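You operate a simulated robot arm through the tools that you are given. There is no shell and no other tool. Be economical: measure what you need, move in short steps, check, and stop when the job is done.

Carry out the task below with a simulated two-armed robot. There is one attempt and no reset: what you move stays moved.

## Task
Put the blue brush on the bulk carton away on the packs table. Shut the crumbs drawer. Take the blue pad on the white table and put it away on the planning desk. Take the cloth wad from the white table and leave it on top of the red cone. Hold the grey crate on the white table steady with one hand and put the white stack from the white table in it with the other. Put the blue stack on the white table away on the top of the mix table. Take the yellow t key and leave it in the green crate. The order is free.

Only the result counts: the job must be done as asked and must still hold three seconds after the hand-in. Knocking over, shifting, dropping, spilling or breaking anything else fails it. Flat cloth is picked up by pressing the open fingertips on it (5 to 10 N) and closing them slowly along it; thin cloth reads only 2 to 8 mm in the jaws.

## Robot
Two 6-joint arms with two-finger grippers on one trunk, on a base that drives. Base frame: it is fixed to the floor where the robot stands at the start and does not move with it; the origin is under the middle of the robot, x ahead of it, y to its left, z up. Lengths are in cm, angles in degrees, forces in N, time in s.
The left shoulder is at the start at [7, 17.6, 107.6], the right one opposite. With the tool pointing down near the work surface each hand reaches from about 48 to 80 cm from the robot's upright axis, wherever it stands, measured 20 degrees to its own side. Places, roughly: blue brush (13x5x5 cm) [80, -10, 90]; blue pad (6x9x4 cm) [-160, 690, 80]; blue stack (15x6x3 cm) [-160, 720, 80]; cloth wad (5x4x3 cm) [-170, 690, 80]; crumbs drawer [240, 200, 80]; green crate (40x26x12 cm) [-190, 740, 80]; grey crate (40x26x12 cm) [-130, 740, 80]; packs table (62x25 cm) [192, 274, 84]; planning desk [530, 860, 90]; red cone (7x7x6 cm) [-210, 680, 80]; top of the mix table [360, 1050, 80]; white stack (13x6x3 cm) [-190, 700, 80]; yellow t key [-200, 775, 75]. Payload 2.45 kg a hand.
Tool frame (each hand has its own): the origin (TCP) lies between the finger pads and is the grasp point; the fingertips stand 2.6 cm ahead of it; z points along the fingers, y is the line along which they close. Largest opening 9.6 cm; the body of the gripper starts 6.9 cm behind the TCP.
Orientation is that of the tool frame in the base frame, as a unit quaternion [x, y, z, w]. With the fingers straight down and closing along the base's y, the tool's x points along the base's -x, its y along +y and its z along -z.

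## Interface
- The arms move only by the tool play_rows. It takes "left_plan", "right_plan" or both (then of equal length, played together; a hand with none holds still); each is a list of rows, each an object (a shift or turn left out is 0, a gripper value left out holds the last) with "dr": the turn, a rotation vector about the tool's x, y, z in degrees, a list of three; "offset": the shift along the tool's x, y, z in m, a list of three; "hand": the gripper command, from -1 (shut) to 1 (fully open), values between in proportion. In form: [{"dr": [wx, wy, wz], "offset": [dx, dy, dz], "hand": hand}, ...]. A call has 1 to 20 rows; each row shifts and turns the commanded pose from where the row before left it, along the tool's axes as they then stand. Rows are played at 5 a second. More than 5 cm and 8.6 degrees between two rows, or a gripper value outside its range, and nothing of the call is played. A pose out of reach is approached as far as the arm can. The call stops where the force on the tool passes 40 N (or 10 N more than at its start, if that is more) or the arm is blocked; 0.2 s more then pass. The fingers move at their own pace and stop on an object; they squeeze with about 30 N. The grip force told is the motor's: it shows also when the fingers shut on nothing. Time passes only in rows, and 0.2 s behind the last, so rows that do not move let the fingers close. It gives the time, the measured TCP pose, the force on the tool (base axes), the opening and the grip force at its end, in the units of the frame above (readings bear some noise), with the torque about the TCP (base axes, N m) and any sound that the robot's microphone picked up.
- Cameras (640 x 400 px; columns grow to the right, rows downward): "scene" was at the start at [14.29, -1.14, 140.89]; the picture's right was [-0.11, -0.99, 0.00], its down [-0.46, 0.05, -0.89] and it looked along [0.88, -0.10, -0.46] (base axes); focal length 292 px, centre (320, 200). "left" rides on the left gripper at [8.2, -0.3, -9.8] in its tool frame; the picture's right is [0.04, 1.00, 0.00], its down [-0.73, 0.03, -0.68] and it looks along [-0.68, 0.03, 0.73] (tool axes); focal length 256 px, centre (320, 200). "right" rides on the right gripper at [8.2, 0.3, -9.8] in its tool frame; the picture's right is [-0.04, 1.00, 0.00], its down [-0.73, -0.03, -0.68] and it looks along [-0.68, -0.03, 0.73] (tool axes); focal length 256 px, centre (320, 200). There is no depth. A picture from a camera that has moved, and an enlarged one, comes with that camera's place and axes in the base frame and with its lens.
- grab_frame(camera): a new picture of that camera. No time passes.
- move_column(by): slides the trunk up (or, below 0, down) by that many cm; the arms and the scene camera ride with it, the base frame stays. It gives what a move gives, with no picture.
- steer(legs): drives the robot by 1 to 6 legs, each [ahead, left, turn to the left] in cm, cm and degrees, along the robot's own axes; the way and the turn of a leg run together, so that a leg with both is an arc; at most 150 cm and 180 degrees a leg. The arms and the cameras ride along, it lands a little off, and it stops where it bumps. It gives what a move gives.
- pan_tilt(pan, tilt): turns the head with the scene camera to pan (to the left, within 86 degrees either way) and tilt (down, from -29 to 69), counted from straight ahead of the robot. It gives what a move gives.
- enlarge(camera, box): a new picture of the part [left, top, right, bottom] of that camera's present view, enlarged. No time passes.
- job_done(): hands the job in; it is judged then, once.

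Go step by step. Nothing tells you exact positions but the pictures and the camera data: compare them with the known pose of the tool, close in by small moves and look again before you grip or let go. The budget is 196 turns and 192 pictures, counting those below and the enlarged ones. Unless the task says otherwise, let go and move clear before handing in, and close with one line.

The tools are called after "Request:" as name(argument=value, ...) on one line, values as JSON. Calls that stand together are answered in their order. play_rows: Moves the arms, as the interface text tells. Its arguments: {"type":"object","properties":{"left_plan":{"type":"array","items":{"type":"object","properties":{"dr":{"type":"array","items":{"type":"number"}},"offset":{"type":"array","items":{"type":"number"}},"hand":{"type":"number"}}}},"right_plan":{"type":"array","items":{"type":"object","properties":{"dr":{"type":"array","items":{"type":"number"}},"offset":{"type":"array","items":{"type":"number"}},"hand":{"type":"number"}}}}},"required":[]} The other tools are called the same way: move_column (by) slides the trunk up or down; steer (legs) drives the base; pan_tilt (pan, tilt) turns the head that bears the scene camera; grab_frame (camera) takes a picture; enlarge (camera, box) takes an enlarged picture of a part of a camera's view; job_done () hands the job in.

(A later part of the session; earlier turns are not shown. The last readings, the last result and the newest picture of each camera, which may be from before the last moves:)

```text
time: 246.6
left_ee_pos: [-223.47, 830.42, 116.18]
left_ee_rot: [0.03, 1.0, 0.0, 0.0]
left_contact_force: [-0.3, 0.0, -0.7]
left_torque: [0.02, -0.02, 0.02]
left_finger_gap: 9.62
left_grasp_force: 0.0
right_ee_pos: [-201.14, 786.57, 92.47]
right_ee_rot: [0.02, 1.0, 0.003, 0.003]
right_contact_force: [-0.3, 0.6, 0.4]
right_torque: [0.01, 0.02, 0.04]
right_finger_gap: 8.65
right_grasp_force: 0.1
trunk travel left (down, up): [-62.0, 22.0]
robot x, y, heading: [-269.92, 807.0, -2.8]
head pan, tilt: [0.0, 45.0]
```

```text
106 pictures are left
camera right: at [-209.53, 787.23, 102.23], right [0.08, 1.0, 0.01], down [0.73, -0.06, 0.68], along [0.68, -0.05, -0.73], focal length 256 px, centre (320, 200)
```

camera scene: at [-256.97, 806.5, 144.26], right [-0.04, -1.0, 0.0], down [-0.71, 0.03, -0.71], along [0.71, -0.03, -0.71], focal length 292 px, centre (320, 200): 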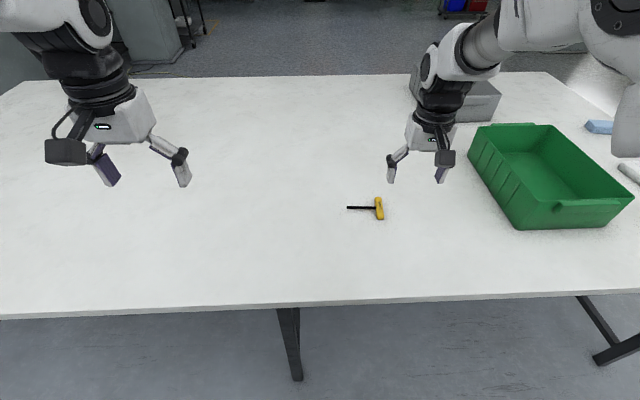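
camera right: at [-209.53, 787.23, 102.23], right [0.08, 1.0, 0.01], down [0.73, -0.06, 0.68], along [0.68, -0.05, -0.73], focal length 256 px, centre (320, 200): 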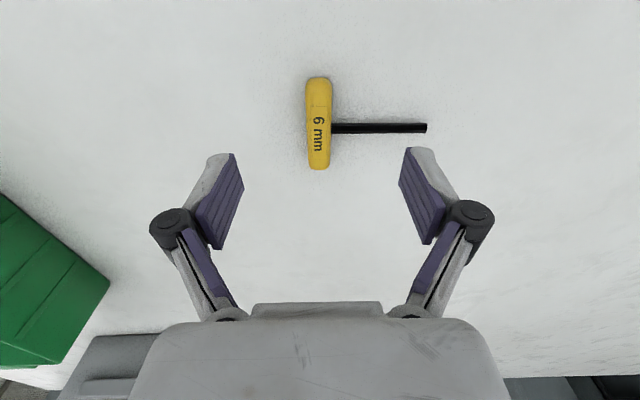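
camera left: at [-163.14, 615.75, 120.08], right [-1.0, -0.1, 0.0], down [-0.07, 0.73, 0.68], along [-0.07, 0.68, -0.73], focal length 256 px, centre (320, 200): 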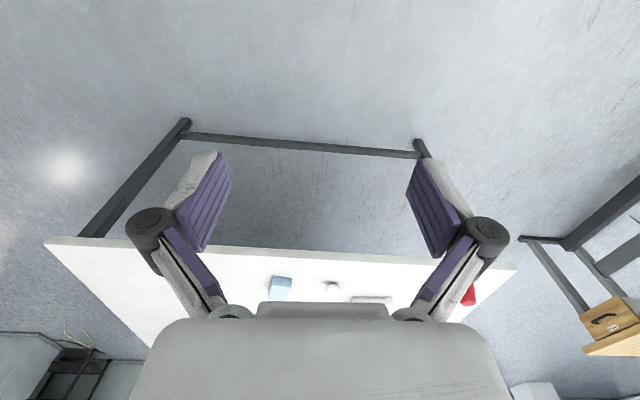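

Aligned with the near half of the handle. Lowering and closing.

Request:
play_rows(right_plan=[{"offset": [0.003, 0, 0.04]}, {"offset": [0, 0, 0.03]}, {"offset": [0, 0, 0.015]}, {"offset": [0, 0, 0.01]}, {}, {"hand": -1}, {}, {}, {}])

Request:
grab_frame(camera="right")

```text
time: 248.6
left_ee_pos: [-223.35, 830.5, 116.14]
left_ee_rot: [0.03, 1.0, 0.001, -0.001]
left_contact_force: [-0.6, 0.8, -1.4]
left_torque: [0.0, 0.03, -0.01]
left_finger_gap: 9.62
left_grasp_force: 0.0
right_ee_pos: [-201.24, 786.46, 82.61]
right_ee_rot: [0.019, 1.0, 0.004, 0.003]
right_contact_force: [-1.7, -0.8, 2.4]
right_torque: [0.02, 0.07, -0.01]
right_finger_gap: 2.12
right_grasp_force: 29.5
trunk travel left (down, up): [-62.0, 22.0]
robot x, y, heading: [-270.55, 807.11, -2.7]
head pan, tilt: [0.0, 45.0]
```

```text
105 pictures are left
camera right: at [-209.62, 787.15, 92.37], right [0.08, 1.0, 0.01], down [0.73, -0.06, 0.68], along [0.68, -0.05, -0.73], focal length 256 px, centre (320, 200)
```

right: 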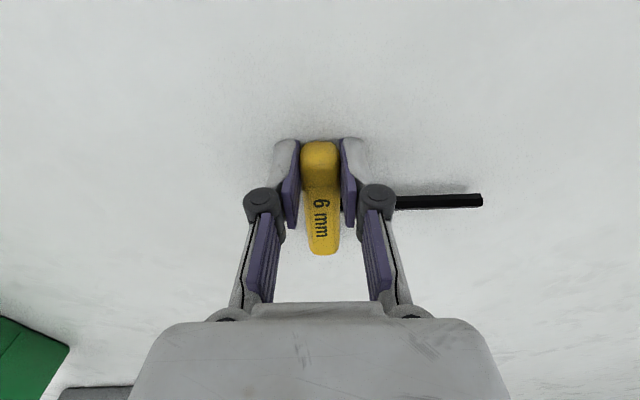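

The key is gripped. I'll lift it and shift the base toward the green crate.

Request:
play_rows(right_plan=[{"offset": [0, 0, -0.04]}, {"offset": [0, 0, -0.045]}, {"offset": [0, 0, -0.045]}, {"offset": [0, 0, -0.045]}, {"offset": [0, 0, -0.045]}, {"offset": [0, 0, -0.045]}, {}])

Request:
steer(legs=[[0, -48, 2.7]])

Request:
grab_frame(camera="scene")

Request:
grab_frame(camera="right")

```text
time: 250.2
left_ee_pos: [-223.18, 830.42, 116.14]
left_ee_rot: [0.029, 1.0, 0.0, -0.001]
left_contact_force: [-0.6, -0.4, 0.9]
left_torque: [0.01, 0.01, 0.02]
left_finger_gap: 9.62
left_grasp_force: 0.1
right_ee_pos: [-201.2, 786.48, 109.23]
right_ee_rot: [0.02, 1.0, 0.004, 0.002]
right_contact_force: [0.8, -0.4, -1.4]
right_torque: [0.0, 0.05, 0.04]
right_finger_gap: 2.09
right_grasp_force: 29.8
trunk travel left (down, up): [-62.0, 22.0]
robot x, y, heading: [-270.71, 807.59, -2.3]
head pan, tilt: [0.0, 45.0]
```

```text
time: 253.0
left_ee_pos: [-225.4, 785.27, 116.22]
left_ee_rot: [0.003, 1.0, 0.0, 0.0]
left_contact_force: [-1.0, -0.7, 1.0]
left_torque: [0.02, -0.02, 0.0]
left_finger_gap: 9.59
left_grasp_force: 0.1
right_ee_pos: [-201.02, 742.79, 109.22]
right_ee_rot: [-0.008, 1.0, 0.003, 0.002]
right_contact_force: [-0.1, 0.2, -1.5]
right_torque: [-0.03, 0.03, -0.03]
right_finger_gap: 2.14
right_grasp_force: 30.3
trunk travel left (down, up): [-62.0, 22.0]
robot x, y, heading: [-270.92, 759.45, 0.6]
head pan, tilt: [0.0, 45.0]
```

```text
104 pictures are left
camera scene: at [-257.75, 759.57, 144.26], right [0.01, -1.0, 0.0], down [-0.71, -0.01, -0.71], along [0.71, 0.01, -0.71], focal length 292 px, centre (320, 200)
```

scene: 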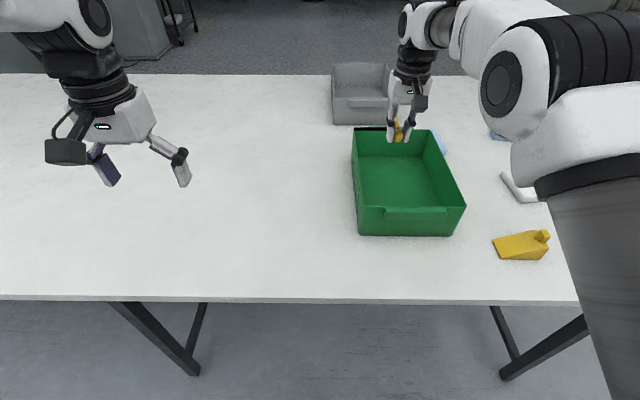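

```text
103 pictures are left
camera right: at [-209.35, 742.91, 118.97], right [0.02, 1.0, 0.01], down [0.73, -0.02, 0.68], along [0.68, -0.01, -0.73], focal length 256 px, centre (320, 200)
```

right: 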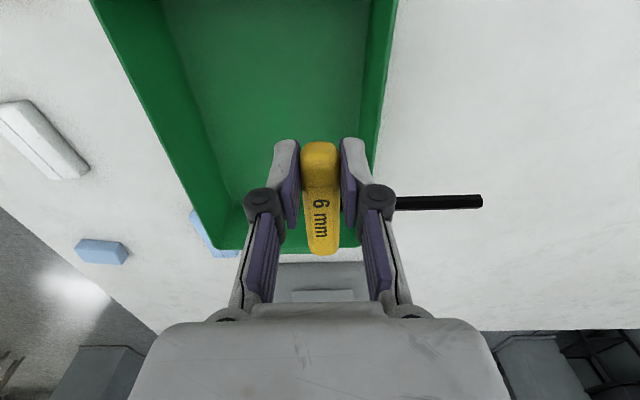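

The crate spans y≈724–750 and x≈-212 to -172. I'll centre the key over it and lower inside.

Request:
play_rows(right_plan=[{"offset": [-0.01, -0.049, 0]}, {"offset": [-0.01, -0.049, 0]}, {"offset": [0, 0, 0.045]}, {"offset": [0, 0, 0.045]}, {}])

Request:
grab_frame(camera="right")

Request:
enlarge(camera="scene", box=[320, 80, 520, 260])

```text
time: 254.2
left_ee_pos: [-225.48, 785.33, 116.13]
left_ee_rot: [0.003, 1.0, 0.001, -0.001]
left_contact_force: [-0.4, -0.9, 0.1]
left_torque: [-0.02, -0.05, 0.0]
left_finger_gap: 9.61
left_grasp_force: 0.1
right_ee_pos: [-199.03, 732.87, 99.64]
right_ee_rot: [-0.009, 1.0, 0.004, 0.002]
right_contact_force: [-0.8, 0.8, -1.3]
right_torque: [-0.06, 0.02, -0.01]
right_finger_gap: 2.13
right_grasp_force: 29.8
trunk travel left (down, up): [-62.0, 22.0]
robot x, y, heading: [-270.75, 759.36, 0.7]
head pan, tilt: [0.0, 45.0]
```

```text
102 pictures are left
camera right: at [-207.37, 732.93, 109.43], right [0.02, 1.0, 0.01], down [0.73, -0.02, 0.68], along [0.68, -0.01, -0.73], focal length 256 px, centre (320, 200)
```

right: 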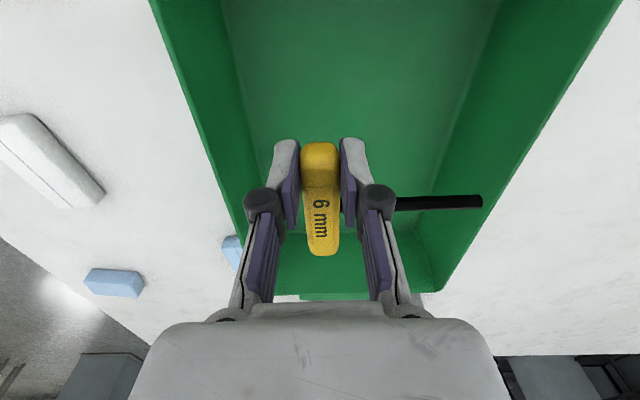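

```text
2.22 times, centred on (420, 170) of scene
camera zoom: at [-257.81, 759.54, 144.27], right [0.01, -1.0, 0.0], down [-0.71, -0.01, -0.71], along [0.71, 0.01, -0.71], focal length 649 px, centre (98, 267)
```

zoom: 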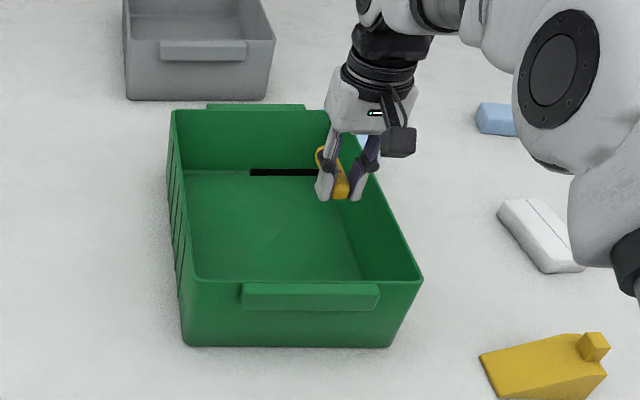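

Clear of the walls. Lowering into the crate and releasing.

Request:
play_rows(right_plan=[{"offset": [0, 0.01, 0.04]}, {"offset": [0, 0, 0.04]}, {"offset": [0, 0, 0.03]}, {"offset": [0, 0, 0.02]}, {"offset": [0, 0, 0.01]}, {}, {"hand": -0.3}, {"hand": 0}, {}, {"offset": [0, 0, -0.04]}, {"offset": [0, 0, -0.05]}, {"offset": [0, 0, -0.05]}, {"offset": [0, 0, -0.05]}, {"offset": [0, 0, -0.03]}, {}])

Request:
enlarge(camera="scene", box=[320, 80, 520, 260])

```text
time: 257.4
left_ee_pos: [-225.35, 785.25, 116.03]
left_ee_rot: [0.003, 1.0, 0.0, -0.001]
left_contact_force: [-0.4, -0.4, 0.0]
left_torque: [0.02, 0.01, 0.01]
left_finger_gap: 9.63
left_grasp_force: 0.0
right_ee_pos: [-199.07, 734.07, 108.42]
right_ee_rot: [-0.008, 1.0, 0.004, 0.002]
right_contact_force: [0.4, 0.5, -0.5]
right_torque: [0.0, 0.01, 0.02]
right_finger_gap: 4.78
right_grasp_force: 0.0
trunk travel left (down, up): [-62.0, 22.0]
robot x, y, heading: [-271.23, 759.72, 0.6]
head pan, tilt: [0.0, 45.0]
```

```text
2.22 times, centred on (420, 170) of scene
camera zoom: at [-257.72, 759.53, 144.26], right [0.01, -1.0, 0.0], down [-0.71, -0.01, -0.71], along [0.71, 0.01, -0.71], focal length 649 px, centre (98, 267)
```

zoom: 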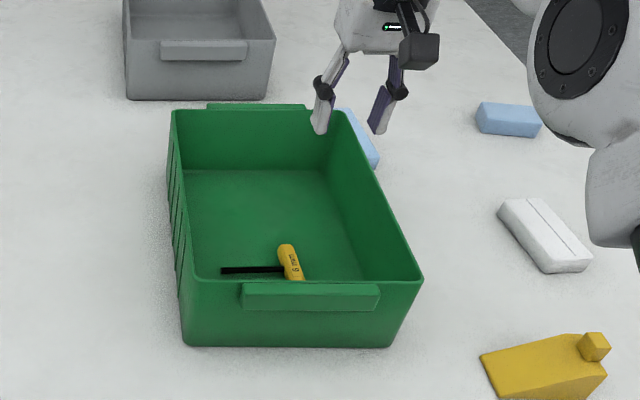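

The key is in the green crate. Next is the white stack: I'll strafe back out of the corridor to the table's front.

Request:
steer(legs=[[0, -135, -0.6], [0, 0, 90], [0, -62, 0]])

Request:
pan_tilt(pan=0, tilt=40)

Request:
grab_frame(camera="scene")

Request:
grab_frame(camera="right")

```text
time: 271.2
left_ee_pos: [-233.74, 667.69, 116.22]
left_ee_rot: [-0.69, 0.724, -0.001, -0.001]
left_contact_force: [0.0, -0.6, 0.1]
left_torque: [0.02, 0.02, -0.02]
left_finger_gap: 9.6
left_grasp_force: 0.0
right_ee_pos: [-181.43, 691.94, 108.34]
right_ee_rot: [-0.698, 0.716, 0.004, 0.0]
right_contact_force: [-0.6, 0.0, 0.5]
right_torque: [-0.01, 0.02, 0.02]
right_finger_gap: 4.81
right_grasp_force: 0.0
trunk travel left (down, up): [-62.0, 22.0]
robot x, y, heading: [-209.79, 620.98, 88.1]
head pan, tilt: [0.0, 45.0]
```

```text
time: 271.8
left_ee_pos: [-233.79, 667.63, 116.16]
left_ee_rot: [-0.691, 0.723, 0.0, -0.002]
left_contact_force: [0.0, 0.5, 0.1]
left_torque: [-0.01, 0.0, 0.01]
left_finger_gap: 9.6
left_grasp_force: 0.0
right_ee_pos: [-181.46, 691.91, 108.35]
right_ee_rot: [-0.698, 0.716, 0.004, 0.0]
right_contact_force: [-0.4, -0.1, -0.4]
right_torque: [-0.01, -0.04, 0.02]
right_finger_gap: 4.8
right_grasp_force: 0.1
trunk travel left (down, up): [-62.0, 22.0]
robot x, y, heading: [-209.6, 621.06, 88.1]
head pan, tilt: [0.0, 40.0]
```

```text
99 pictures are left
camera scene: at [-209.22, 634.46, 144.98], right [1.0, -0.03, 0.0], down [-0.02, -0.64, -0.77], along [0.02, 0.77, -0.64], focal length 292 px, centre (320, 200)
```

scene: 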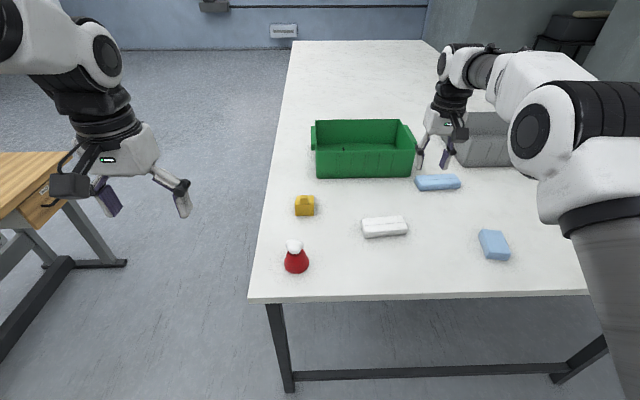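

```text
98 pictures are left
camera right: at [-181.99, 683.74, 118.13], right [-1.0, 0.06, 0.01], down [0.05, 0.73, 0.68], along [0.04, 0.68, -0.73], focal length 256 px, centre (320, 200)
```

right: 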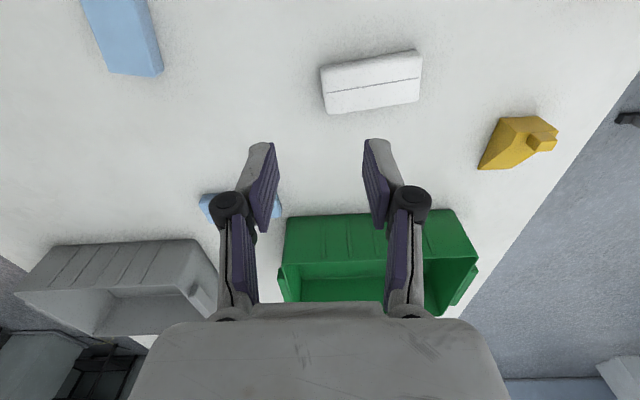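

The white stack is centred at about [-188, 696], turned about 6°. I'll move above it and turn the hand to close across its width.

Request:
play_rows(right_plan=[{"offset": [-0.02, 0.033, 0], "hand": 1}, {"offset": [-0.02, 0.033, 0]}, {"dr": [0, 0, -8.12]}, {"dr": [0, 0, -8.12]}, {"dr": [0, 0, -8.12]}, {"dr": [0, 0, -8.12]}, {"dr": [0, 0, -8.12]}, {"dr": [0, 0, -8.12]}, {"dr": [0, 0, -8.12]}, {"dr": [0, 0, -8.12]}, {"dr": [0, 0, -8.12]}, {"dr": [0, 0, -8.12]}, {"dr": [0, 0, -8.12]}, {"dr": [0, 0, -8.12]}, {"offset": [0, 0, 0.04]}, {"offset": [0, 0, 0.04]}, {"offset": [0, 0, 0.04]}, {}])

Request:
grab_frame(camera="right")

```text
time: 275.6
left_ee_pos: [-233.86, 667.67, 116.15]
left_ee_rot: [-0.69, 0.724, 0.0, 0.0]
left_contact_force: [0.3, -0.3, -0.4]
left_torque: [0.03, -0.03, -0.02]
left_finger_gap: 9.6
left_grasp_force: 0.1
right_ee_pos: [-188.04, 694.59, 96.07]
right_ee_rot: [0.999, 0.052, -0.003, -0.003]
right_contact_force: [0.4, 0.3, 0.3]
right_torque: [0.03, -0.01, -0.04]
right_finger_gap: 9.63
right_grasp_force: 0.1
right hand out of reach, approached as far as the arm can: row 2
trunk travel left (down, up): [-62.0, 22.0]
robot x, y, heading: [-209.66, 621.1, 88.0]
head pan, tilt: [0.0, 40.0]
```

```text
97 pictures are left
camera right: at [-179.9, 695.19, 105.88], right [0.07, -1.0, -0.01], down [-0.73, -0.05, 0.68], along [-0.68, -0.04, -0.73], focal length 256 px, centre (320, 200)
```

right: 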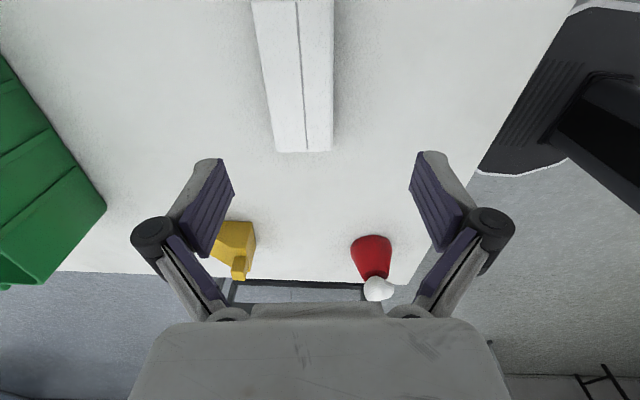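

The stack is 2 cm to one side; correcting, lowering and gripping.

Request:
play_rows(right_plan=[{"offset": [0, -0.02, 0]}, {"offset": [0, 0, 0.05]}, {"offset": [0, 0, 0.05]}, {"offset": [0, 0, 0.02]}, {"offset": [0, 0, 0.01]}, {}, {"hand": -1}, {}, {}, {}])

Request:
grab_frame(camera="right")

```text
time: 277.8
left_ee_pos: [-233.85, 667.63, 116.07]
left_ee_rot: [-0.691, 0.723, 0.0, -0.001]
left_contact_force: [0.7, 0.4, -0.1]
left_torque: [0.01, 0.01, -0.01]
left_finger_gap: 9.59
left_grasp_force: 0.0
right_ee_pos: [-188.08, 695.6, 83.48]
right_ee_rot: [0.999, 0.052, -0.003, -0.004]
right_contact_force: [0.2, 1.5, 4.9]
right_torque: [0.0, -0.03, 0.0]
right_finger_gap: 5.88
right_grasp_force: 30.2
right hand out of reach, approached as far as the arm can: row 1
trunk travel left (down, up): [-62.0, 22.0]
robot x, y, heading: [-209.9, 621.28, 88.3]
head pan, tilt: [0.0, 40.0]
```

```text
96 pictures are left
camera right: at [-180.04, 696.09, 93.16], right [0.06, -1.0, -0.01], down [-0.73, -0.05, 0.68], along [-0.68, -0.04, -0.73], focal length 256 px, centre (320, 200)
```

right: 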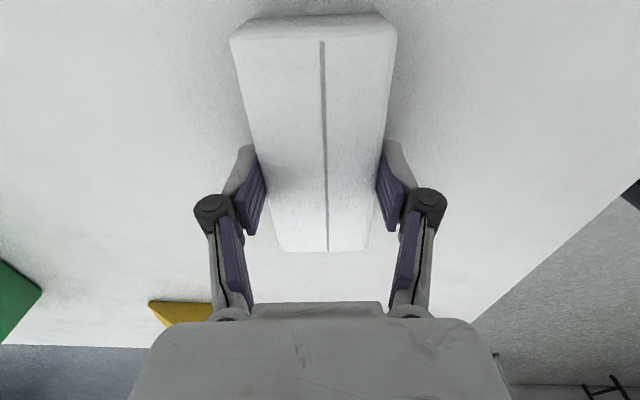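

White stack gripped. I'll lift it and drive to the right side of the table, facing the grey crate.

Request:
play_rows(right_plan=[{"offset": [0, 0, -0.04]}, {"offset": [0, 0, -0.05]}, {"offset": [0, 0, -0.05]}, {"offset": [0, 0, -0.05]}, {"offset": [0, 0, -0.05]}, {"offset": [0, 0, -0.05]}, {}])

Request:
steer(legs=[[0, -95, 2], [0, -90, 0], [130, 0, 0], [0, 0, 90]])

Request:
grab_frame(camera="scene")

```text
time: 279.4
left_ee_pos: [-233.65, 667.93, 116.16]
left_ee_rot: [-0.691, 0.723, -0.001, -0.002]
left_contact_force: [-0.7, 0.1, -0.2]
left_torque: [-0.06, 0.04, 0.04]
left_finger_gap: 9.6
left_grasp_force: 0.1
right_ee_pos: [-187.76, 693.85, 110.6]
right_ee_rot: [0.999, 0.052, -0.003, -0.003]
right_contact_force: [-0.4, 0.6, 0.1]
right_torque: [-0.03, 0.02, 0.02]
right_finger_gap: 5.88
right_grasp_force: 30.2
right hand out of reach, approached as far as the arm can: row 5, 6
trunk travel left (down, up): [-62.0, 22.0]
robot x, y, heading: [-209.82, 621.09, 88.2]
head pan, tilt: [0.0, 40.0]
```

```text
time: 299.1
left_ee_pos: [-65.04, 726.75, 115.97]
left_ee_rot: [1.0, -0.004, 0.001, 0.001]
left_contact_force: [-0.2, -0.4, 0.8]
left_torque: [0.02, -0.01, -0.02]
left_finger_gap: 9.61
left_grasp_force: 0.1
right_ee_pos: [-92.77, 771.55, 110.71]
right_ee_rot: [0.654, 0.757, -0.005, -0.001]
right_contact_force: [0.2, 0.6, -0.6]
right_torque: [0.0, 0.01, 0.01]
right_finger_gap: 5.87
right_grasp_force: 30.2
trunk travel left (down, up): [-62.0, 22.0]
robot x, y, heading: [-19.19, 752.51, -179.4]
head pan, tilt: [0.0, 40.0]
```

```text
95 pictures are left
camera scene: at [-32.61, 752.25, 144.99], right [-0.01, 1.0, 0.0], down [0.64, 0.01, -0.77], along [-0.77, -0.01, -0.64], focal length 292 px, centre (320, 200)
```

scene: 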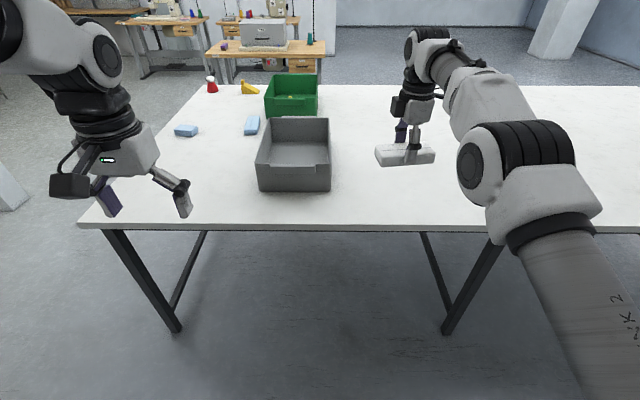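

I'm facing the grey crate: near rim x≈-114, y≈730–755. I'll move closer so both hands can work on it.

Request:
steer(legs=[[0, 17.5, -0.6], [35, 0, 0]])

Request:
grab_frame(camera="scene")

Request:
grab_frame(camera="left")

```text
time: 302.5
left_ee_pos: [-100.62, 709.83, 116.18]
left_ee_rot: [1.0, -0.009, 0.001, 0.001]
left_contact_force: [-0.6, 0.2, 0.3]
left_torque: [-0.01, 0.05, 0.0]
left_finger_gap: 9.59
left_grasp_force: 0.0
right_ee_pos: [-128.03, 755.04, 110.74]
right_ee_rot: [0.658, 0.753, -0.004, 0.0]
right_contact_force: [0.4, -0.6, -0.3]
right_torque: [0.03, 0.0, 0.02]
right_finger_gap: 5.86
right_grasp_force: 30.0
trunk travel left (down, up): [-62.0, 22.0]
robot x, y, heading: [-54.84, 734.79, 179.7]
head pan, tilt: [0.0, 40.0]
```

```text
94 pictures are left
camera scene: at [-68.02, 735.0, 144.99], right [0.0, 1.0, 0.0], down [0.64, 0.0, -0.77], along [-0.77, 0.0, -0.64], focal length 292 px, centre (320, 200)
```

scene: 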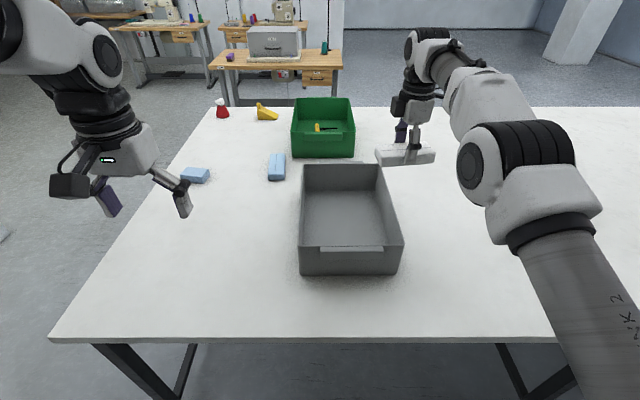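

```text
93 pictures are left
camera left: at [-92.48, 710.22, 125.95], right [0.02, -1.0, 0.0], down [-0.73, -0.02, 0.68], along [-0.68, -0.02, -0.73], focal length 256 px, centre (320, 200)
```

left: 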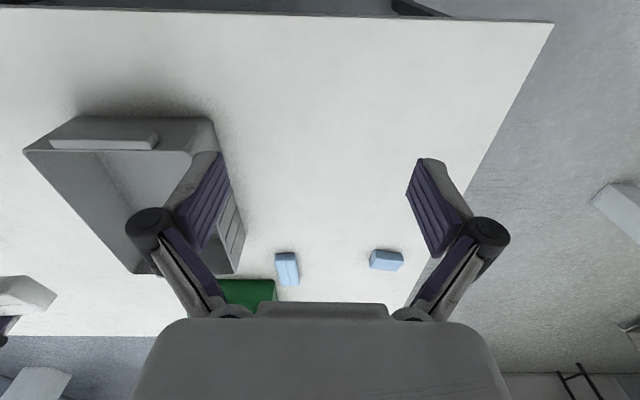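

The crate rim spans x -115…-150, y 730…755. I'll bring the left hand over the near end of its -y wall.

Request:
play_rows(left_plan=[{"offset": [-0.0323, -0.0348, 0], "hand": 1}, {"offset": [-0.0323, -0.0348, 0]}, {"offset": [-0.0323, -0.0348, 0]}, {"offset": [-0.0323, -0.0348, 0]}, {"offset": [-0.0323, -0.0348, 0]}, {"offset": [-0.0323, -0.0348, 0]}, {"offset": [0, 0, 0.05]}, {"offset": [0, 0, 0.05]}, {}])

Request:
grab_frame(camera="left")

Request:
grab_frame(camera="scene")

```text
time: 304.5
left_ee_pos: [-120.07, 730.72, 106.26]
left_ee_rot: [1.0, -0.003, 0.001, -0.004]
left_contact_force: [0.7, 1.1, -0.5]
left_torque: [-0.01, 0.02, 0.0]
left_finger_gap: 9.59
left_grasp_force: 0.1
right_ee_pos: [-128.09, 755.17, 110.62]
right_ee_rot: [0.657, 0.753, -0.005, 0.0]
right_contact_force: [0.2, -0.1, -0.5]
right_torque: [0.01, -0.01, -0.01]
right_finger_gap: 5.87
right_grasp_force: 30.5
trunk travel left (down, up): [-62.0, 22.0]
robot x, y, heading: [-55.04, 734.67, 179.7]
head pan, tilt: [0.0, 40.0]
```

```text
92 pictures are left
camera left: at [-111.81, 731.08, 116.08], right [0.03, -1.0, -0.01], down [-0.74, -0.03, 0.68], along [-0.68, -0.02, -0.74], focal length 256 px, centre (320, 200)
```

left: 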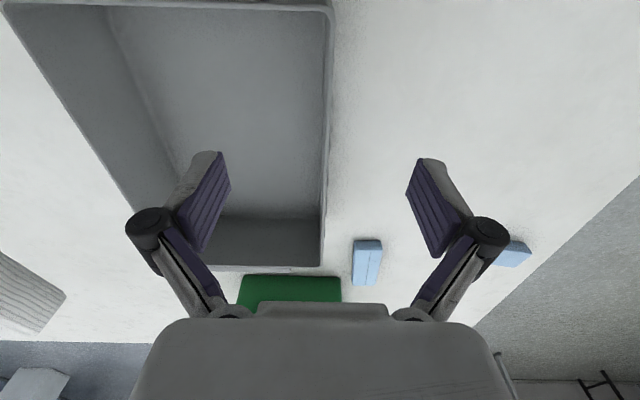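

```text
91 pictures are left
camera scene: at [-68.06, 735.08, 144.99], right [0.0, 1.0, 0.0], down [0.64, 0.0, -0.77], along [-0.77, 0.0, -0.64], focal length 292 px, centre (320, 200)
```

scene: 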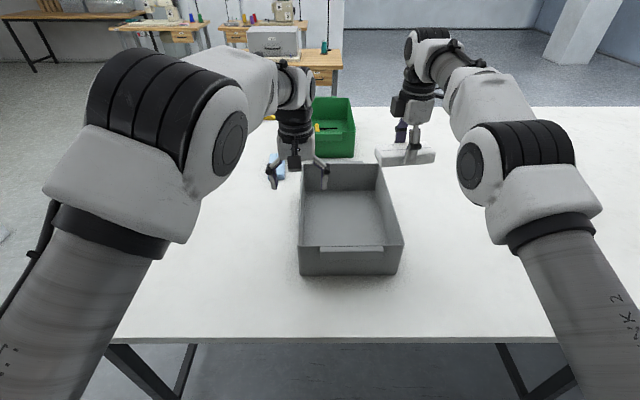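

The wall is nearly centred between the fingers. I'll lower over it and grip it to hold the crate.

Request:
play_rows(left_plan=[{"offset": [0, 0.006, 0.04]}, {"offset": [0, 0, 0.05]}, {"offset": [0, 0, 0.035]}, {"offset": [0, 0, 0.02]}, {}, {"hand": -0.3}, {"hand": -0.6}, {"hand": -1}, {}, {}])

Request:
grab_frame(camera="left")

```text
time: 306.7
left_ee_pos: [-119.71, 730.67, 91.44]
left_ee_rot: [1.0, -0.009, 0.0, 0.001]
left_contact_force: [-0.1, -0.8, 0.1]
left_torque: [-0.01, 0.35, 0.55]
left_finger_gap: 0.59
left_grasp_force: 29.6
right_ee_pos: [-128.05, 755.0, 110.61]
right_ee_rot: [0.658, 0.753, -0.004, 0.0]
right_contact_force: [-0.2, -0.4, -0.2]
right_torque: [-0.03, -0.02, 0.0]
right_finger_gap: 5.85
right_grasp_force: 29.8
trunk travel left (down, up): [-62.0, 22.0]
robot x, y, heading: [-54.62, 735.02, 179.8]
head pan, tilt: [0.0, 40.0]
```

```text
90 pictures are left
camera left: at [-111.52, 731.05, 101.24], right [0.02, -1.0, 0.0], down [-0.73, -0.02, 0.68], along [-0.68, -0.02, -0.74], focal length 256 px, centre (320, 200)
```

left: 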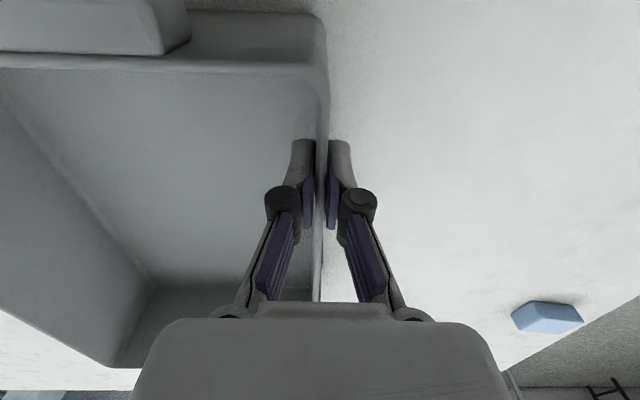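

The crate is held. Now I'll square the white stack and bring it over the crate with the right hand.

Request:
play_rows(right_plan=[{"dr": [0, 0, 7.7]}, {"offset": [-0.033, -0.007, 0]}, {"offset": [-0.033, -0.007, 0]}, {"offset": [-0.034, -0.006, 0]}, {"offset": [0, 0, 0.05]}, {}])

Request:
grab_frame(camera="right")

Request:
grab_frame(camera="scene")

```text
time: 308.1
left_ee_pos: [-119.73, 730.79, 91.44]
left_ee_rot: [1.0, -0.009, 0.001, 0.0]
left_contact_force: [0.7, 0.7, 0.6]
left_torque: [0.01, -0.01, 0.17]
left_finger_gap: 0.59
left_grasp_force: 30.2
right_ee_pos: [-128.17, 745.89, 104.99]
right_ee_rot: [0.707, 0.707, -0.004, 0.0]
right_contact_force: [-0.2, -0.4, -1.3]
right_torque: [0.02, -0.03, 0.01]
right_finger_gap: 5.86
right_grasp_force: 30.1
right hand out of reach, approached as far as the arm can: row 2, 3, 4, 5
trunk travel left (down, up): [-62.0, 22.0]
robot x, y, heading: [-54.76, 734.86, 179.7]
head pan, tilt: [0.0, 40.0]
```

```text
89 pictures are left
camera right: at [-127.81, 754.08, 114.65], right [1.0, -0.04, 0.0], down [-0.03, -0.73, 0.68], along [-0.03, -0.68, -0.73], focal length 256 px, centre (320, 200)
```

right: 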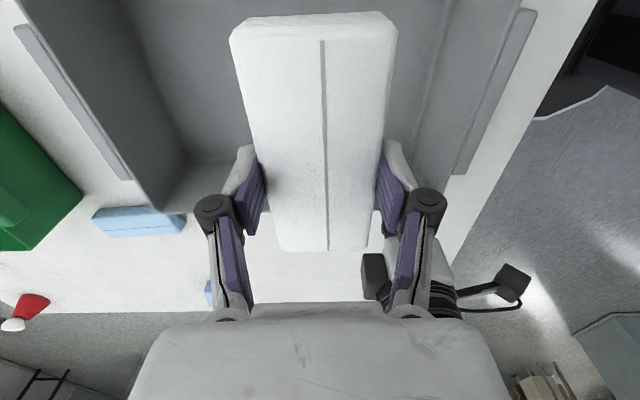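

```text
88 pictures are left
camera scene: at [-68.08, 735.01, 144.98], right [0.0, 1.0, 0.0], down [0.64, 0.0, -0.77], along [-0.77, 0.0, -0.64], focal length 292 px, centre (320, 200)
```

scene: 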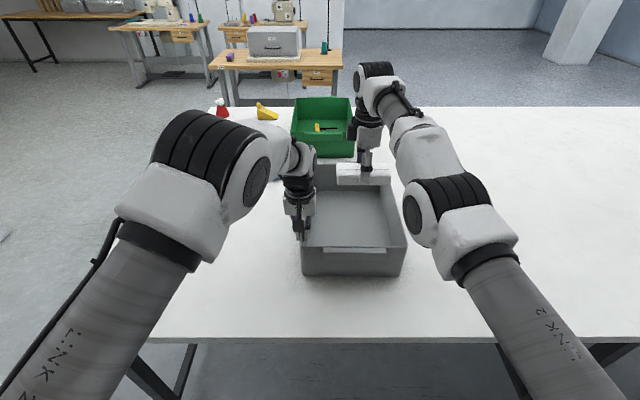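

Over the crate and clear of the left hand. Lowering inside.

Request:
play_rows(right_plan=[{"offset": [-0.005, 0, 0.04]}, {"offset": [0, 0, 0.04]}, {"offset": [0, 0, 0.04]}, {"offset": [0, 0, 0.04]}, {}])

Request:
grab_frame(camera="right")

Request:
enlarge(camera="scene", box=[270, 130, 430, 290])

```text
time: 309.3
left_ee_pos: [-119.66, 730.57, 91.41]
left_ee_rot: [1.0, -0.009, 0.001, 0.001]
left_contact_force: [-1.4, 0.0, -0.6]
left_torque: [-0.04, -0.13, 0.1]
left_finger_gap: 0.62
left_grasp_force: 30.2
right_ee_pos: [-128.8, 744.87, 89.29]
right_ee_rot: [0.708, 0.706, -0.004, 0.0]
right_contact_force: [0.0, -1.1, 0.1]
right_torque: [-0.05, 0.0, -0.02]
right_finger_gap: 5.87
right_grasp_force: 29.4
right hand out of reach, approached as far as the arm can: row 1, 2
trunk travel left (down, up): [-62.0, 22.0]
robot x, y, heading: [-54.56, 735.24, 180.1]
head pan, tilt: [0.0, 40.0]
```

```text
87 pictures are left
camera right: at [-128.63, 753.14, 99.05], right [1.0, -0.04, 0.0], down [-0.03, -0.73, 0.68], along [-0.03, -0.68, -0.73], focal length 256 px, centre (320, 200)
```

right: 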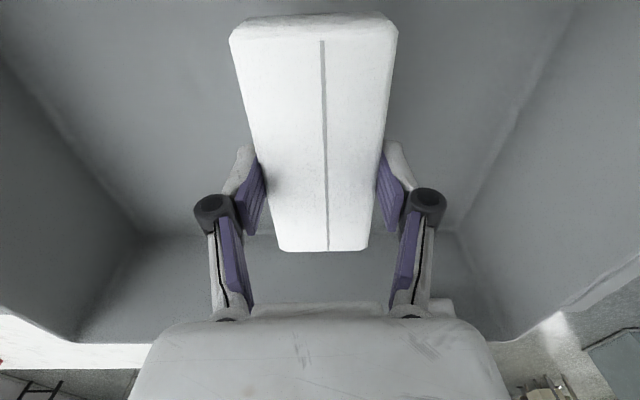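

```text
2.50 times, centred on (350, 210) of scene
camera zoom: at [-68.11, 735.0, 144.98], right [0.0, 1.0, 0.0], down [0.64, 0.0, -0.77], along [-0.77, 0.0, -0.64], focal length 730 px, centre (245, 175)
```

zoom: 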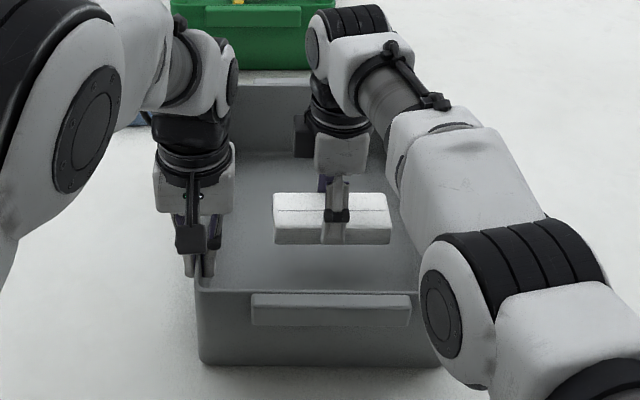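

Request:
play_rows(right_plan=[{"offset": [0, 0, 0.02]}, {"offset": [0, 0, 0.01]}, {"offset": [0, 0, 0.006]}, {"offset": [0, 0, 0.004]}, {}])

Request:
enlarge(camera="scene", box=[270, 130, 430, 290])

```text
time: 310.5
left_ee_pos: [-119.81, 730.65, 91.39]
left_ee_rot: [1.0, -0.008, 0.0, 0.0]
left_contact_force: [0.6, -0.2, -0.4]
left_torque: [0.0, -0.05, 0.13]
left_finger_gap: 0.61
left_grasp_force: 29.3
right_ee_pos: [-128.61, 744.92, 85.23]
right_ee_rot: [0.707, 0.707, -0.005, 0.0]
right_contact_force: [-0.8, 0.3, -0.7]
right_torque: [0.0, 0.01, -0.02]
right_finger_gap: 5.9
right_grasp_force: 29.9
right hand out of reach, approached as far as the arm can: row 4
trunk travel left (down, up): [-62.0, 22.0]
robot x, y, heading: [-55.04, 734.74, 179.7]
head pan, tilt: [0.0, 40.0]
```

```text
2.50 times, centred on (350, 210) of scene
camera zoom: at [-68.09, 735.0, 144.98], right [0.0, 1.0, 0.0], down [0.64, 0.0, -0.77], along [-0.77, 0.0, -0.64], focal length 730 px, centre (245, 175)
```

zoom: 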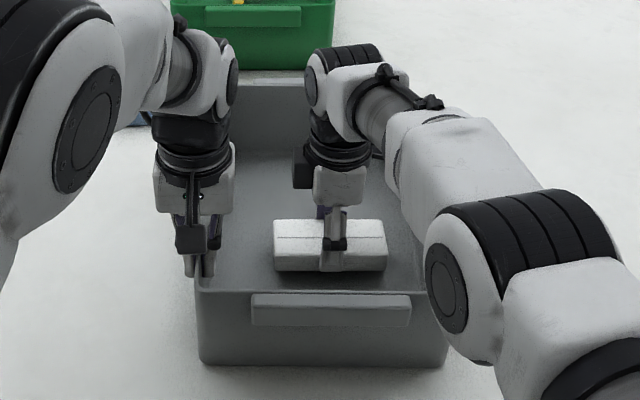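

The stack is within about a centimetre of the crate floor. Releasing gently and lifting the right hand out.

Request:
play_rows(right_plan=[{"offset": [0, 0, 0.004]}, {}, {"hand": 0.35}, {"hand": 0.6}, {"hand": 0.7}, {"offset": [0, 0, -0.03]}, {"offset": [0, 0, -0.04]}, {"offset": [0, 0, -0.05]}, {"offset": [0, 0, -0.05]}, {"offset": [0, 0, -0.05]}, {}])

Request:
enlarge(camera="scene", box=[270, 130, 430, 290])

```text
time: 312.9
left_ee_pos: [-119.78, 730.66, 91.54]
left_ee_rot: [1.0, -0.009, 0.001, 0.0]
left_contact_force: [-1.6, -1.0, 0.2]
left_torque: [-0.04, -0.32, -0.06]
left_finger_gap: 0.65
left_grasp_force: 30.1
right_ee_pos: [-127.53, 745.51, 106.8]
right_ee_rot: [0.707, 0.707, -0.004, 0.0]
right_contact_force: [-0.5, -0.2, 0.3]
right_torque: [0.04, 0.04, 0.01]
right_finger_gap: 8.15
right_grasp_force: 0.1
right hand out of reach, approached as far as the arm can: row 10
trunk travel left (down, up): [-62.0, 22.0]
robot x, y, heading: [-55.07, 735.37, 179.8]
head pan, tilt: [0.0, 40.0]
```

```text
2.50 times, centred on (350, 210) of scene
camera zoom: at [-68.15, 735.0, 144.98], right [0.0, 1.0, 0.0], down [0.64, 0.0, -0.77], along [-0.77, 0.0, -0.64], focal length 730 px, centre (245, 175)
```

zoom: 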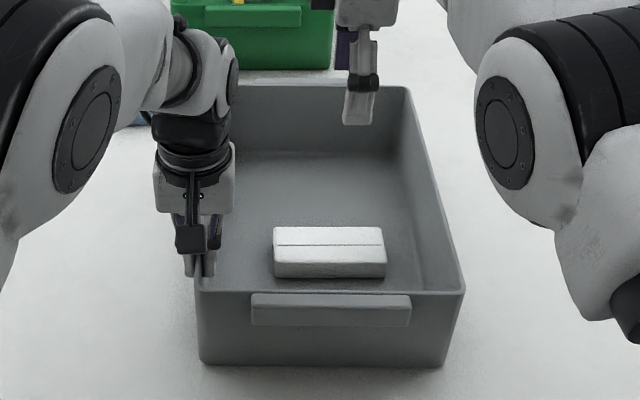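

The white stack is in the grey crate. Now I'll release the crate and raise the left hand.

Request:
play_rows(left_plan=[{"hand": -0.75}, {"hand": -0.55}, {"hand": -0.3}, {}, {"offset": [0, 0, -0.03]}, {"offset": [0, 0, -0.05]}, {"offset": [0, 0, -0.05]}, {"offset": [0, 0, -0.05]}, {"offset": [0, 0, -0.05]}, {}])

Request:
grab_frame(camera="scene")

```text
time: 315.1
left_ee_pos: [-119.57, 730.65, 115.01]
left_ee_rot: [1.0, -0.008, 0.001, 0.001]
left_contact_force: [0.5, 0.2, -0.3]
left_torque: [-0.01, -0.01, -0.04]
left_finger_gap: 3.38
left_grasp_force: 0.1
right_ee_pos: [-127.58, 745.6, 106.92]
right_ee_rot: [0.707, 0.707, -0.005, 0.001]
right_contact_force: [-0.4, 0.1, -0.2]
right_torque: [0.01, -0.02, 0.0]
right_finger_gap: 8.19
right_grasp_force: 0.0
trunk travel left (down, up): [-62.0, 22.0]
robot x, y, heading: [-54.42, 735.11, 179.7]
head pan, tilt: [0.0, 40.0]
```

```text
83 pictures are left
camera scene: at [-68.13, 735.02, 144.98], right [0.0, 1.0, 0.0], down [0.64, 0.0, -0.77], along [-0.77, 0.0, -0.64], focal length 292 px, centre (320, 200)
```

scene: 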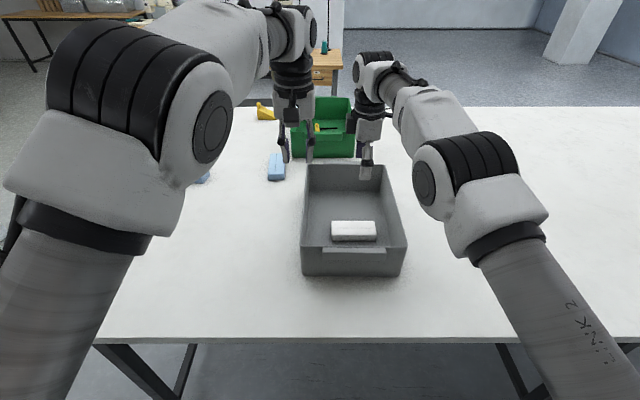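

Both crates are done. I'll spread the hands to comfortable positions and drive around to the front for the blue stack.

Request:
play_rows(left_plan=[{"offset": [0.03, 0.036, 0], "hand": 1}, {"offset": [0.03, 0.036, 0]}, {"offset": [0.03, 0.036, 0]}, {"offset": [0.03, 0.036, 0]}, {"offset": [0.03, 0.036, 0]}, {}], right_plan=[{"offset": [0.04, 0.023, 0], "hand": 1}, {"offset": [0.04, 0.023, 0]}, {"offset": [0.04, 0.023, 0]}, {}, {}, {}])

Request:
steer(legs=[[-38, 0, 0], [0, 0, -90], [-115, 0, 0], [0, 85, 0], [0, 82, 0]])

Request:
grab_frame(camera="scene")

```text
time: 316.5
left_ee_pos: [-105.26, 712.44, 114.63]
left_ee_rot: [1.0, -0.009, 0.0, 0.001]
left_contact_force: [-0.6, 0.7, 0.0]
left_torque: [-0.04, -0.04, -0.01]
left_finger_gap: 9.59
left_grasp_force: 0.0
right_ee_pos: [-120.44, 757.81, 106.3]
right_ee_rot: [0.707, 0.707, -0.004, 0.001]
right_contact_force: [-0.8, -0.1, -1.0]
right_torque: [-0.02, 0.03, -0.02]
right_finger_gap: 9.6
right_grasp_force: 0.0
trunk travel left (down, up): [-62.0, 22.0]
robot x, y, heading: [-54.43, 735.65, 180.0]
head pan, tilt: [0.0, 40.0]
```

```text
time: 336.4
left_ee_pos: [-207.37, 667.78, 114.66]
left_ee_rot: [-0.703, 0.711, 0.0, -0.001]
left_contact_force: [0.0, 1.0, 0.2]
left_torque: [-0.02, 0.03, 0.0]
left_finger_gap: 9.57
left_grasp_force: 0.0
right_ee_pos: [-162.37, 683.24, 106.26]
right_ee_rot: [1.0, 0.004, -0.003, -0.002]
right_contact_force: [-0.7, -0.3, -0.2]
right_torque: [0.04, -0.02, 0.01]
right_finger_gap: 9.6
right_grasp_force: 0.1
trunk travel left (down, up): [-62.0, 22.0]
robot x, y, heading: [-183.75, 617.44, 90.4]
head pan, tilt: [0.0, 40.0]
```

```text
82 pictures are left
camera scene: at [-184.24, 630.8, 144.99], right [1.0, 0.0, 0.0], down [0.0, -0.64, -0.77], along [0.0, 0.77, -0.64], focal length 292 px, centre (320, 200)
```

scene: 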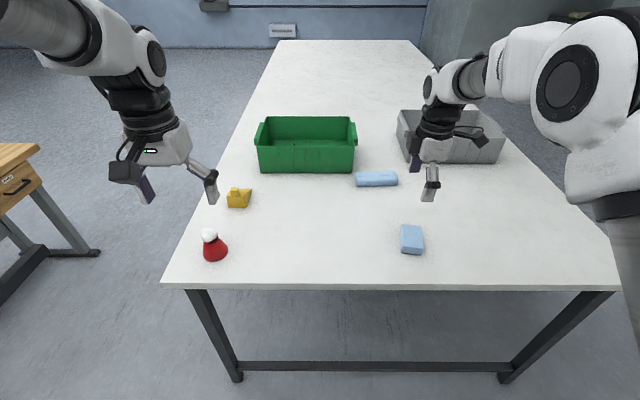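

The blue stack is at about [-163.5, 719]. I'll inch the base closer and lower the trunk so the right hand can reach it.

Request:
steer(legs=[[0, -7, -0.4], [20, 0, 0]])

Request:
grab_frame(camera="left")

```text
time: 338.6
left_ee_pos: [-200.21, 687.85, 114.73]
left_ee_rot: [-0.7, 0.714, 0.0, -0.001]
left_contact_force: [-0.1, -0.5, 0.5]
left_torque: [0.02, 0.01, 0.0]
left_finger_gap: 9.59
left_grasp_force: 0.1
right_ee_pos: [-155.07, 702.83, 106.37]
right_ee_rot: [1.0, 0.0, -0.004, -0.003]
right_contact_force: [-0.1, -0.4, -0.1]
right_torque: [0.03, -0.01, -0.01]
right_finger_gap: 9.6
right_grasp_force: 0.1
trunk travel left (down, up): [-62.0, 22.0]
robot x, y, heading: [-177.79, 637.37, 89.9]
head pan, tilt: [0.0, 40.0]
```

```text
81 pictures are left
camera left: at [-199.95, 679.86, 124.52], right [-1.0, -0.02, 0.0], down [-0.02, 0.73, 0.68], along [-0.02, 0.68, -0.73], focal length 256 px, centre (320, 200)
```

left: 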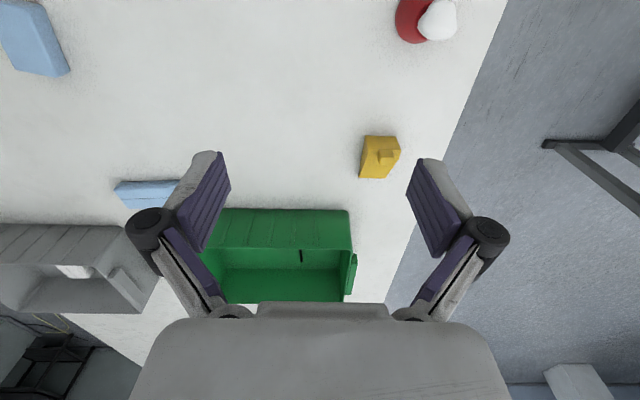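

Request:
steer(legs=[[6, 0, 0]])

Request:
move_column(by=-8)

Request:
play_rows(right_plan=[{"offset": [-0.028, -0.034, 0]}, {"offset": [-0.028, -0.034, 0]}, {"offset": [-0.029, -0.034, 0]}, {}])

Request:
grab_frame(camera="right")

```text
time: 339.6
left_ee_pos: [-200.29, 693.47, 114.8]
left_ee_rot: [-0.702, 0.713, 0.001, 0.0]
left_contact_force: [0.0, -0.9, 0.5]
left_torque: [-0.01, 0.01, 0.02]
left_finger_gap: 9.6
left_grasp_force: 0.1
right_ee_pos: [-155.24, 708.81, 106.43]
right_ee_rot: [1.0, 0.001, -0.004, -0.004]
right_contact_force: [0.5, -0.5, 0.5]
right_torque: [0.01, -0.01, -0.01]
right_finger_gap: 9.62
right_grasp_force: 0.1
trunk travel left (down, up): [-62.0, 22.0]
robot x, y, heading: [-177.64, 643.05, 90.1]
head pan, tilt: [0.0, 40.0]
```

```text
time: 340.7
left_ee_pos: [-200.28, 693.92, 106.78]
left_ee_rot: [-0.702, 0.713, 0.0, -0.002]
left_contact_force: [-0.5, -0.4, 0.2]
left_torque: [0.04, 0.01, 0.02]
left_finger_gap: 9.59
left_grasp_force: 0.1
right_ee_pos: [-155.04, 708.88, 98.29]
right_ee_rot: [1.0, 0.001, -0.003, -0.002]
right_contact_force: [-0.2, 0.6, 0.2]
right_torque: [-0.01, 0.03, 0.0]
right_finger_gap: 9.62
right_grasp_force: 0.0
trunk travel left (down, up): [-54.0, 30.0]
robot x, y, heading: [-177.49, 643.14, 89.9]
head pan, tilt: [0.0, 40.0]
```

```text
time: 341.7
left_ee_pos: [-200.34, 693.67, 106.88]
left_ee_rot: [-0.701, 0.713, 0.0, 0.0]
left_contact_force: [0.3, -0.4, 0.2]
left_torque: [0.02, 0.0, 0.01]
left_finger_gap: 9.61
left_grasp_force: 0.1
right_ee_pos: [-163.1, 716.94, 98.26]
right_ee_rot: [1.0, 0.0, -0.003, -0.001]
right_contact_force: [0.1, 0.3, 0.3]
right_torque: [0.01, -0.01, -0.02]
right_finger_gap: 9.61
right_grasp_force: 0.0
right hand out of reach, approached as far as the arm can: row 3
trunk travel left (down, up): [-54.0, 30.0]
robot x, y, heading: [-177.3, 643.28, 89.7]
head pan, tilt: [0.0, 40.0]
```

```text
80 pictures are left
camera right: at [-154.97, 716.53, 107.94], right [-0.04, -1.0, 0.0], down [-0.73, 0.03, 0.68], along [-0.68, 0.03, -0.73], focal length 256 px, centre (320, 200)
```

right: 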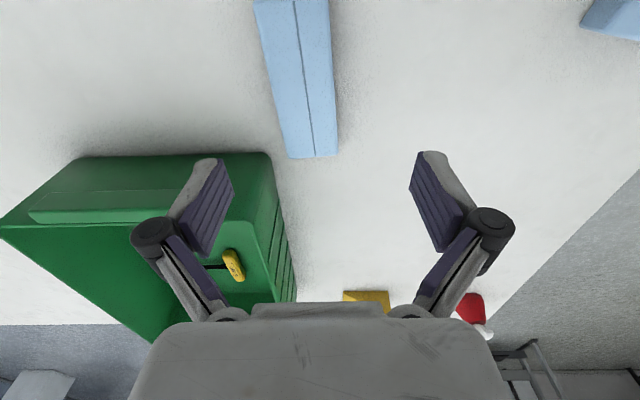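

The stack's centre is [-163.7, 718.6] — about 1.7 cm farther than I am. I'll nudge the base 2 cm ahead and lower partway.

Request:
steer(legs=[[2, 0, 0]])

Request:
play_rows(right_plan=[{"offset": [0, 0, 0.04]}, {"offset": [0, 0, 0.03]}, {}])

Request:
grab_frame(camera="right")

```text
time: 342.5
left_ee_pos: [-200.26, 695.57, 106.84]
left_ee_rot: [-0.702, 0.713, 0.001, 0.0]
left_contact_force: [0.1, -0.6, -1.6]
left_torque: [-0.02, -0.02, -0.01]
left_finger_gap: 9.58
left_grasp_force: 0.0
right_ee_pos: [-163.07, 718.86, 98.38]
right_ee_rot: [1.0, 0.001, -0.004, -0.002]
right_contact_force: [0.9, 0.8, 0.4]
right_torque: [-0.01, 0.0, 0.01]
right_finger_gap: 9.62
right_grasp_force: 0.1
trunk travel left (down, up): [-54.0, 30.0]
robot x, y, heading: [-177.6, 645.24, 90.0]
head pan, tilt: [0.0, 40.0]
```

```text
time: 343.3
left_ee_pos: [-200.29, 695.73, 106.82]
left_ee_rot: [-0.702, 0.713, 0.0, 0.0]
left_contact_force: [-0.3, -0.6, 0.4]
left_torque: [0.01, 0.02, -0.01]
left_finger_gap: 9.58
left_grasp_force: 0.1
right_ee_pos: [-163.41, 719.9, 91.28]
right_ee_rot: [1.0, 0.001, -0.002, -0.002]
right_contact_force: [-0.3, -0.5, -0.5]
right_torque: [0.01, 0.0, 0.0]
right_finger_gap: 9.59
right_grasp_force: 0.0
right hand out of reach, approached as far as the arm can: row 1, 2
trunk travel left (down, up): [-54.0, 30.0]
robot x, y, heading: [-177.82, 645.42, 90.1]
head pan, tilt: [0.0, 40.0]
```

```text
79 pictures are left
camera right: at [-155.21, 719.55, 100.99], right [-0.04, -1.0, 0.0], down [-0.73, 0.03, 0.68], along [-0.68, 0.03, -0.73], focal length 256 px, centre (320, 200)
```

right: 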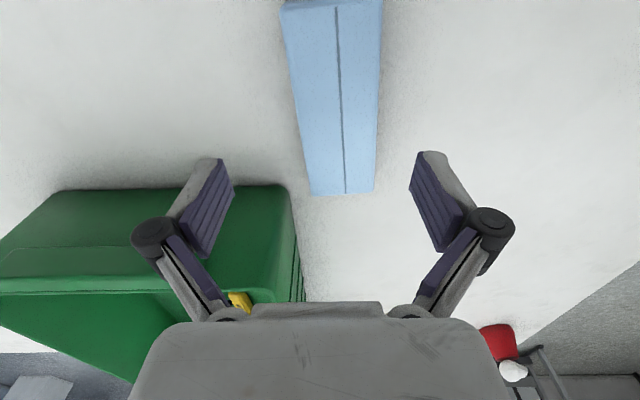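

Request:
play_rows(right_plan=[{"offset": [0, 0.024, 0]}, {}])

Request:
grab_frame(camera="right")

```text
time: 343.9
left_ee_pos: [-200.4, 695.78, 106.67]
left_ee_rot: [-0.702, 0.712, 0.0, -0.001]
left_contact_force: [0.0, 0.5, 0.0]
left_torque: [-0.02, -0.01, -0.03]
left_finger_gap: 9.58
left_grasp_force: 0.0
right_ee_pos: [-163.51, 719.92, 91.37]
right_ee_rot: [1.0, 0.001, -0.003, -0.001]
right_contact_force: [0.4, 0.4, -0.1]
right_torque: [0.0, 0.03, -0.01]
right_finger_gap: 9.62
right_grasp_force: 0.0
right hand out of reach, approached as far as the arm can: row 1
trunk travel left (down, up): [-54.0, 30.0]
robot x, y, heading: [-177.69, 645.54, 90.2]
head pan, tilt: [0.0, 40.0]
```

```text
78 pictures are left
camera right: at [-155.46, 719.53, 101.07], right [-0.04, -1.0, 0.0], down [-0.73, 0.03, 0.68], along [-0.68, 0.03, -0.73], focal length 256 px, centre (320, 200)
```

right: 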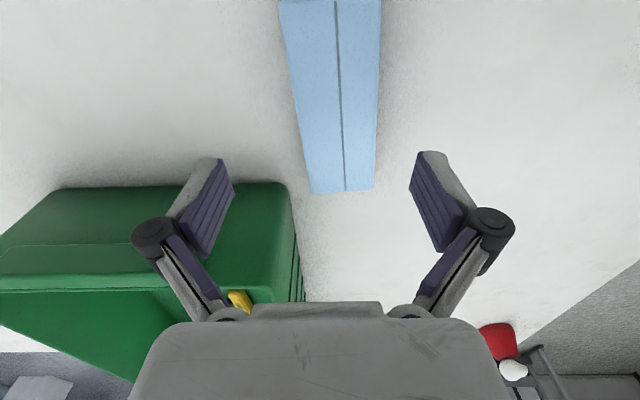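

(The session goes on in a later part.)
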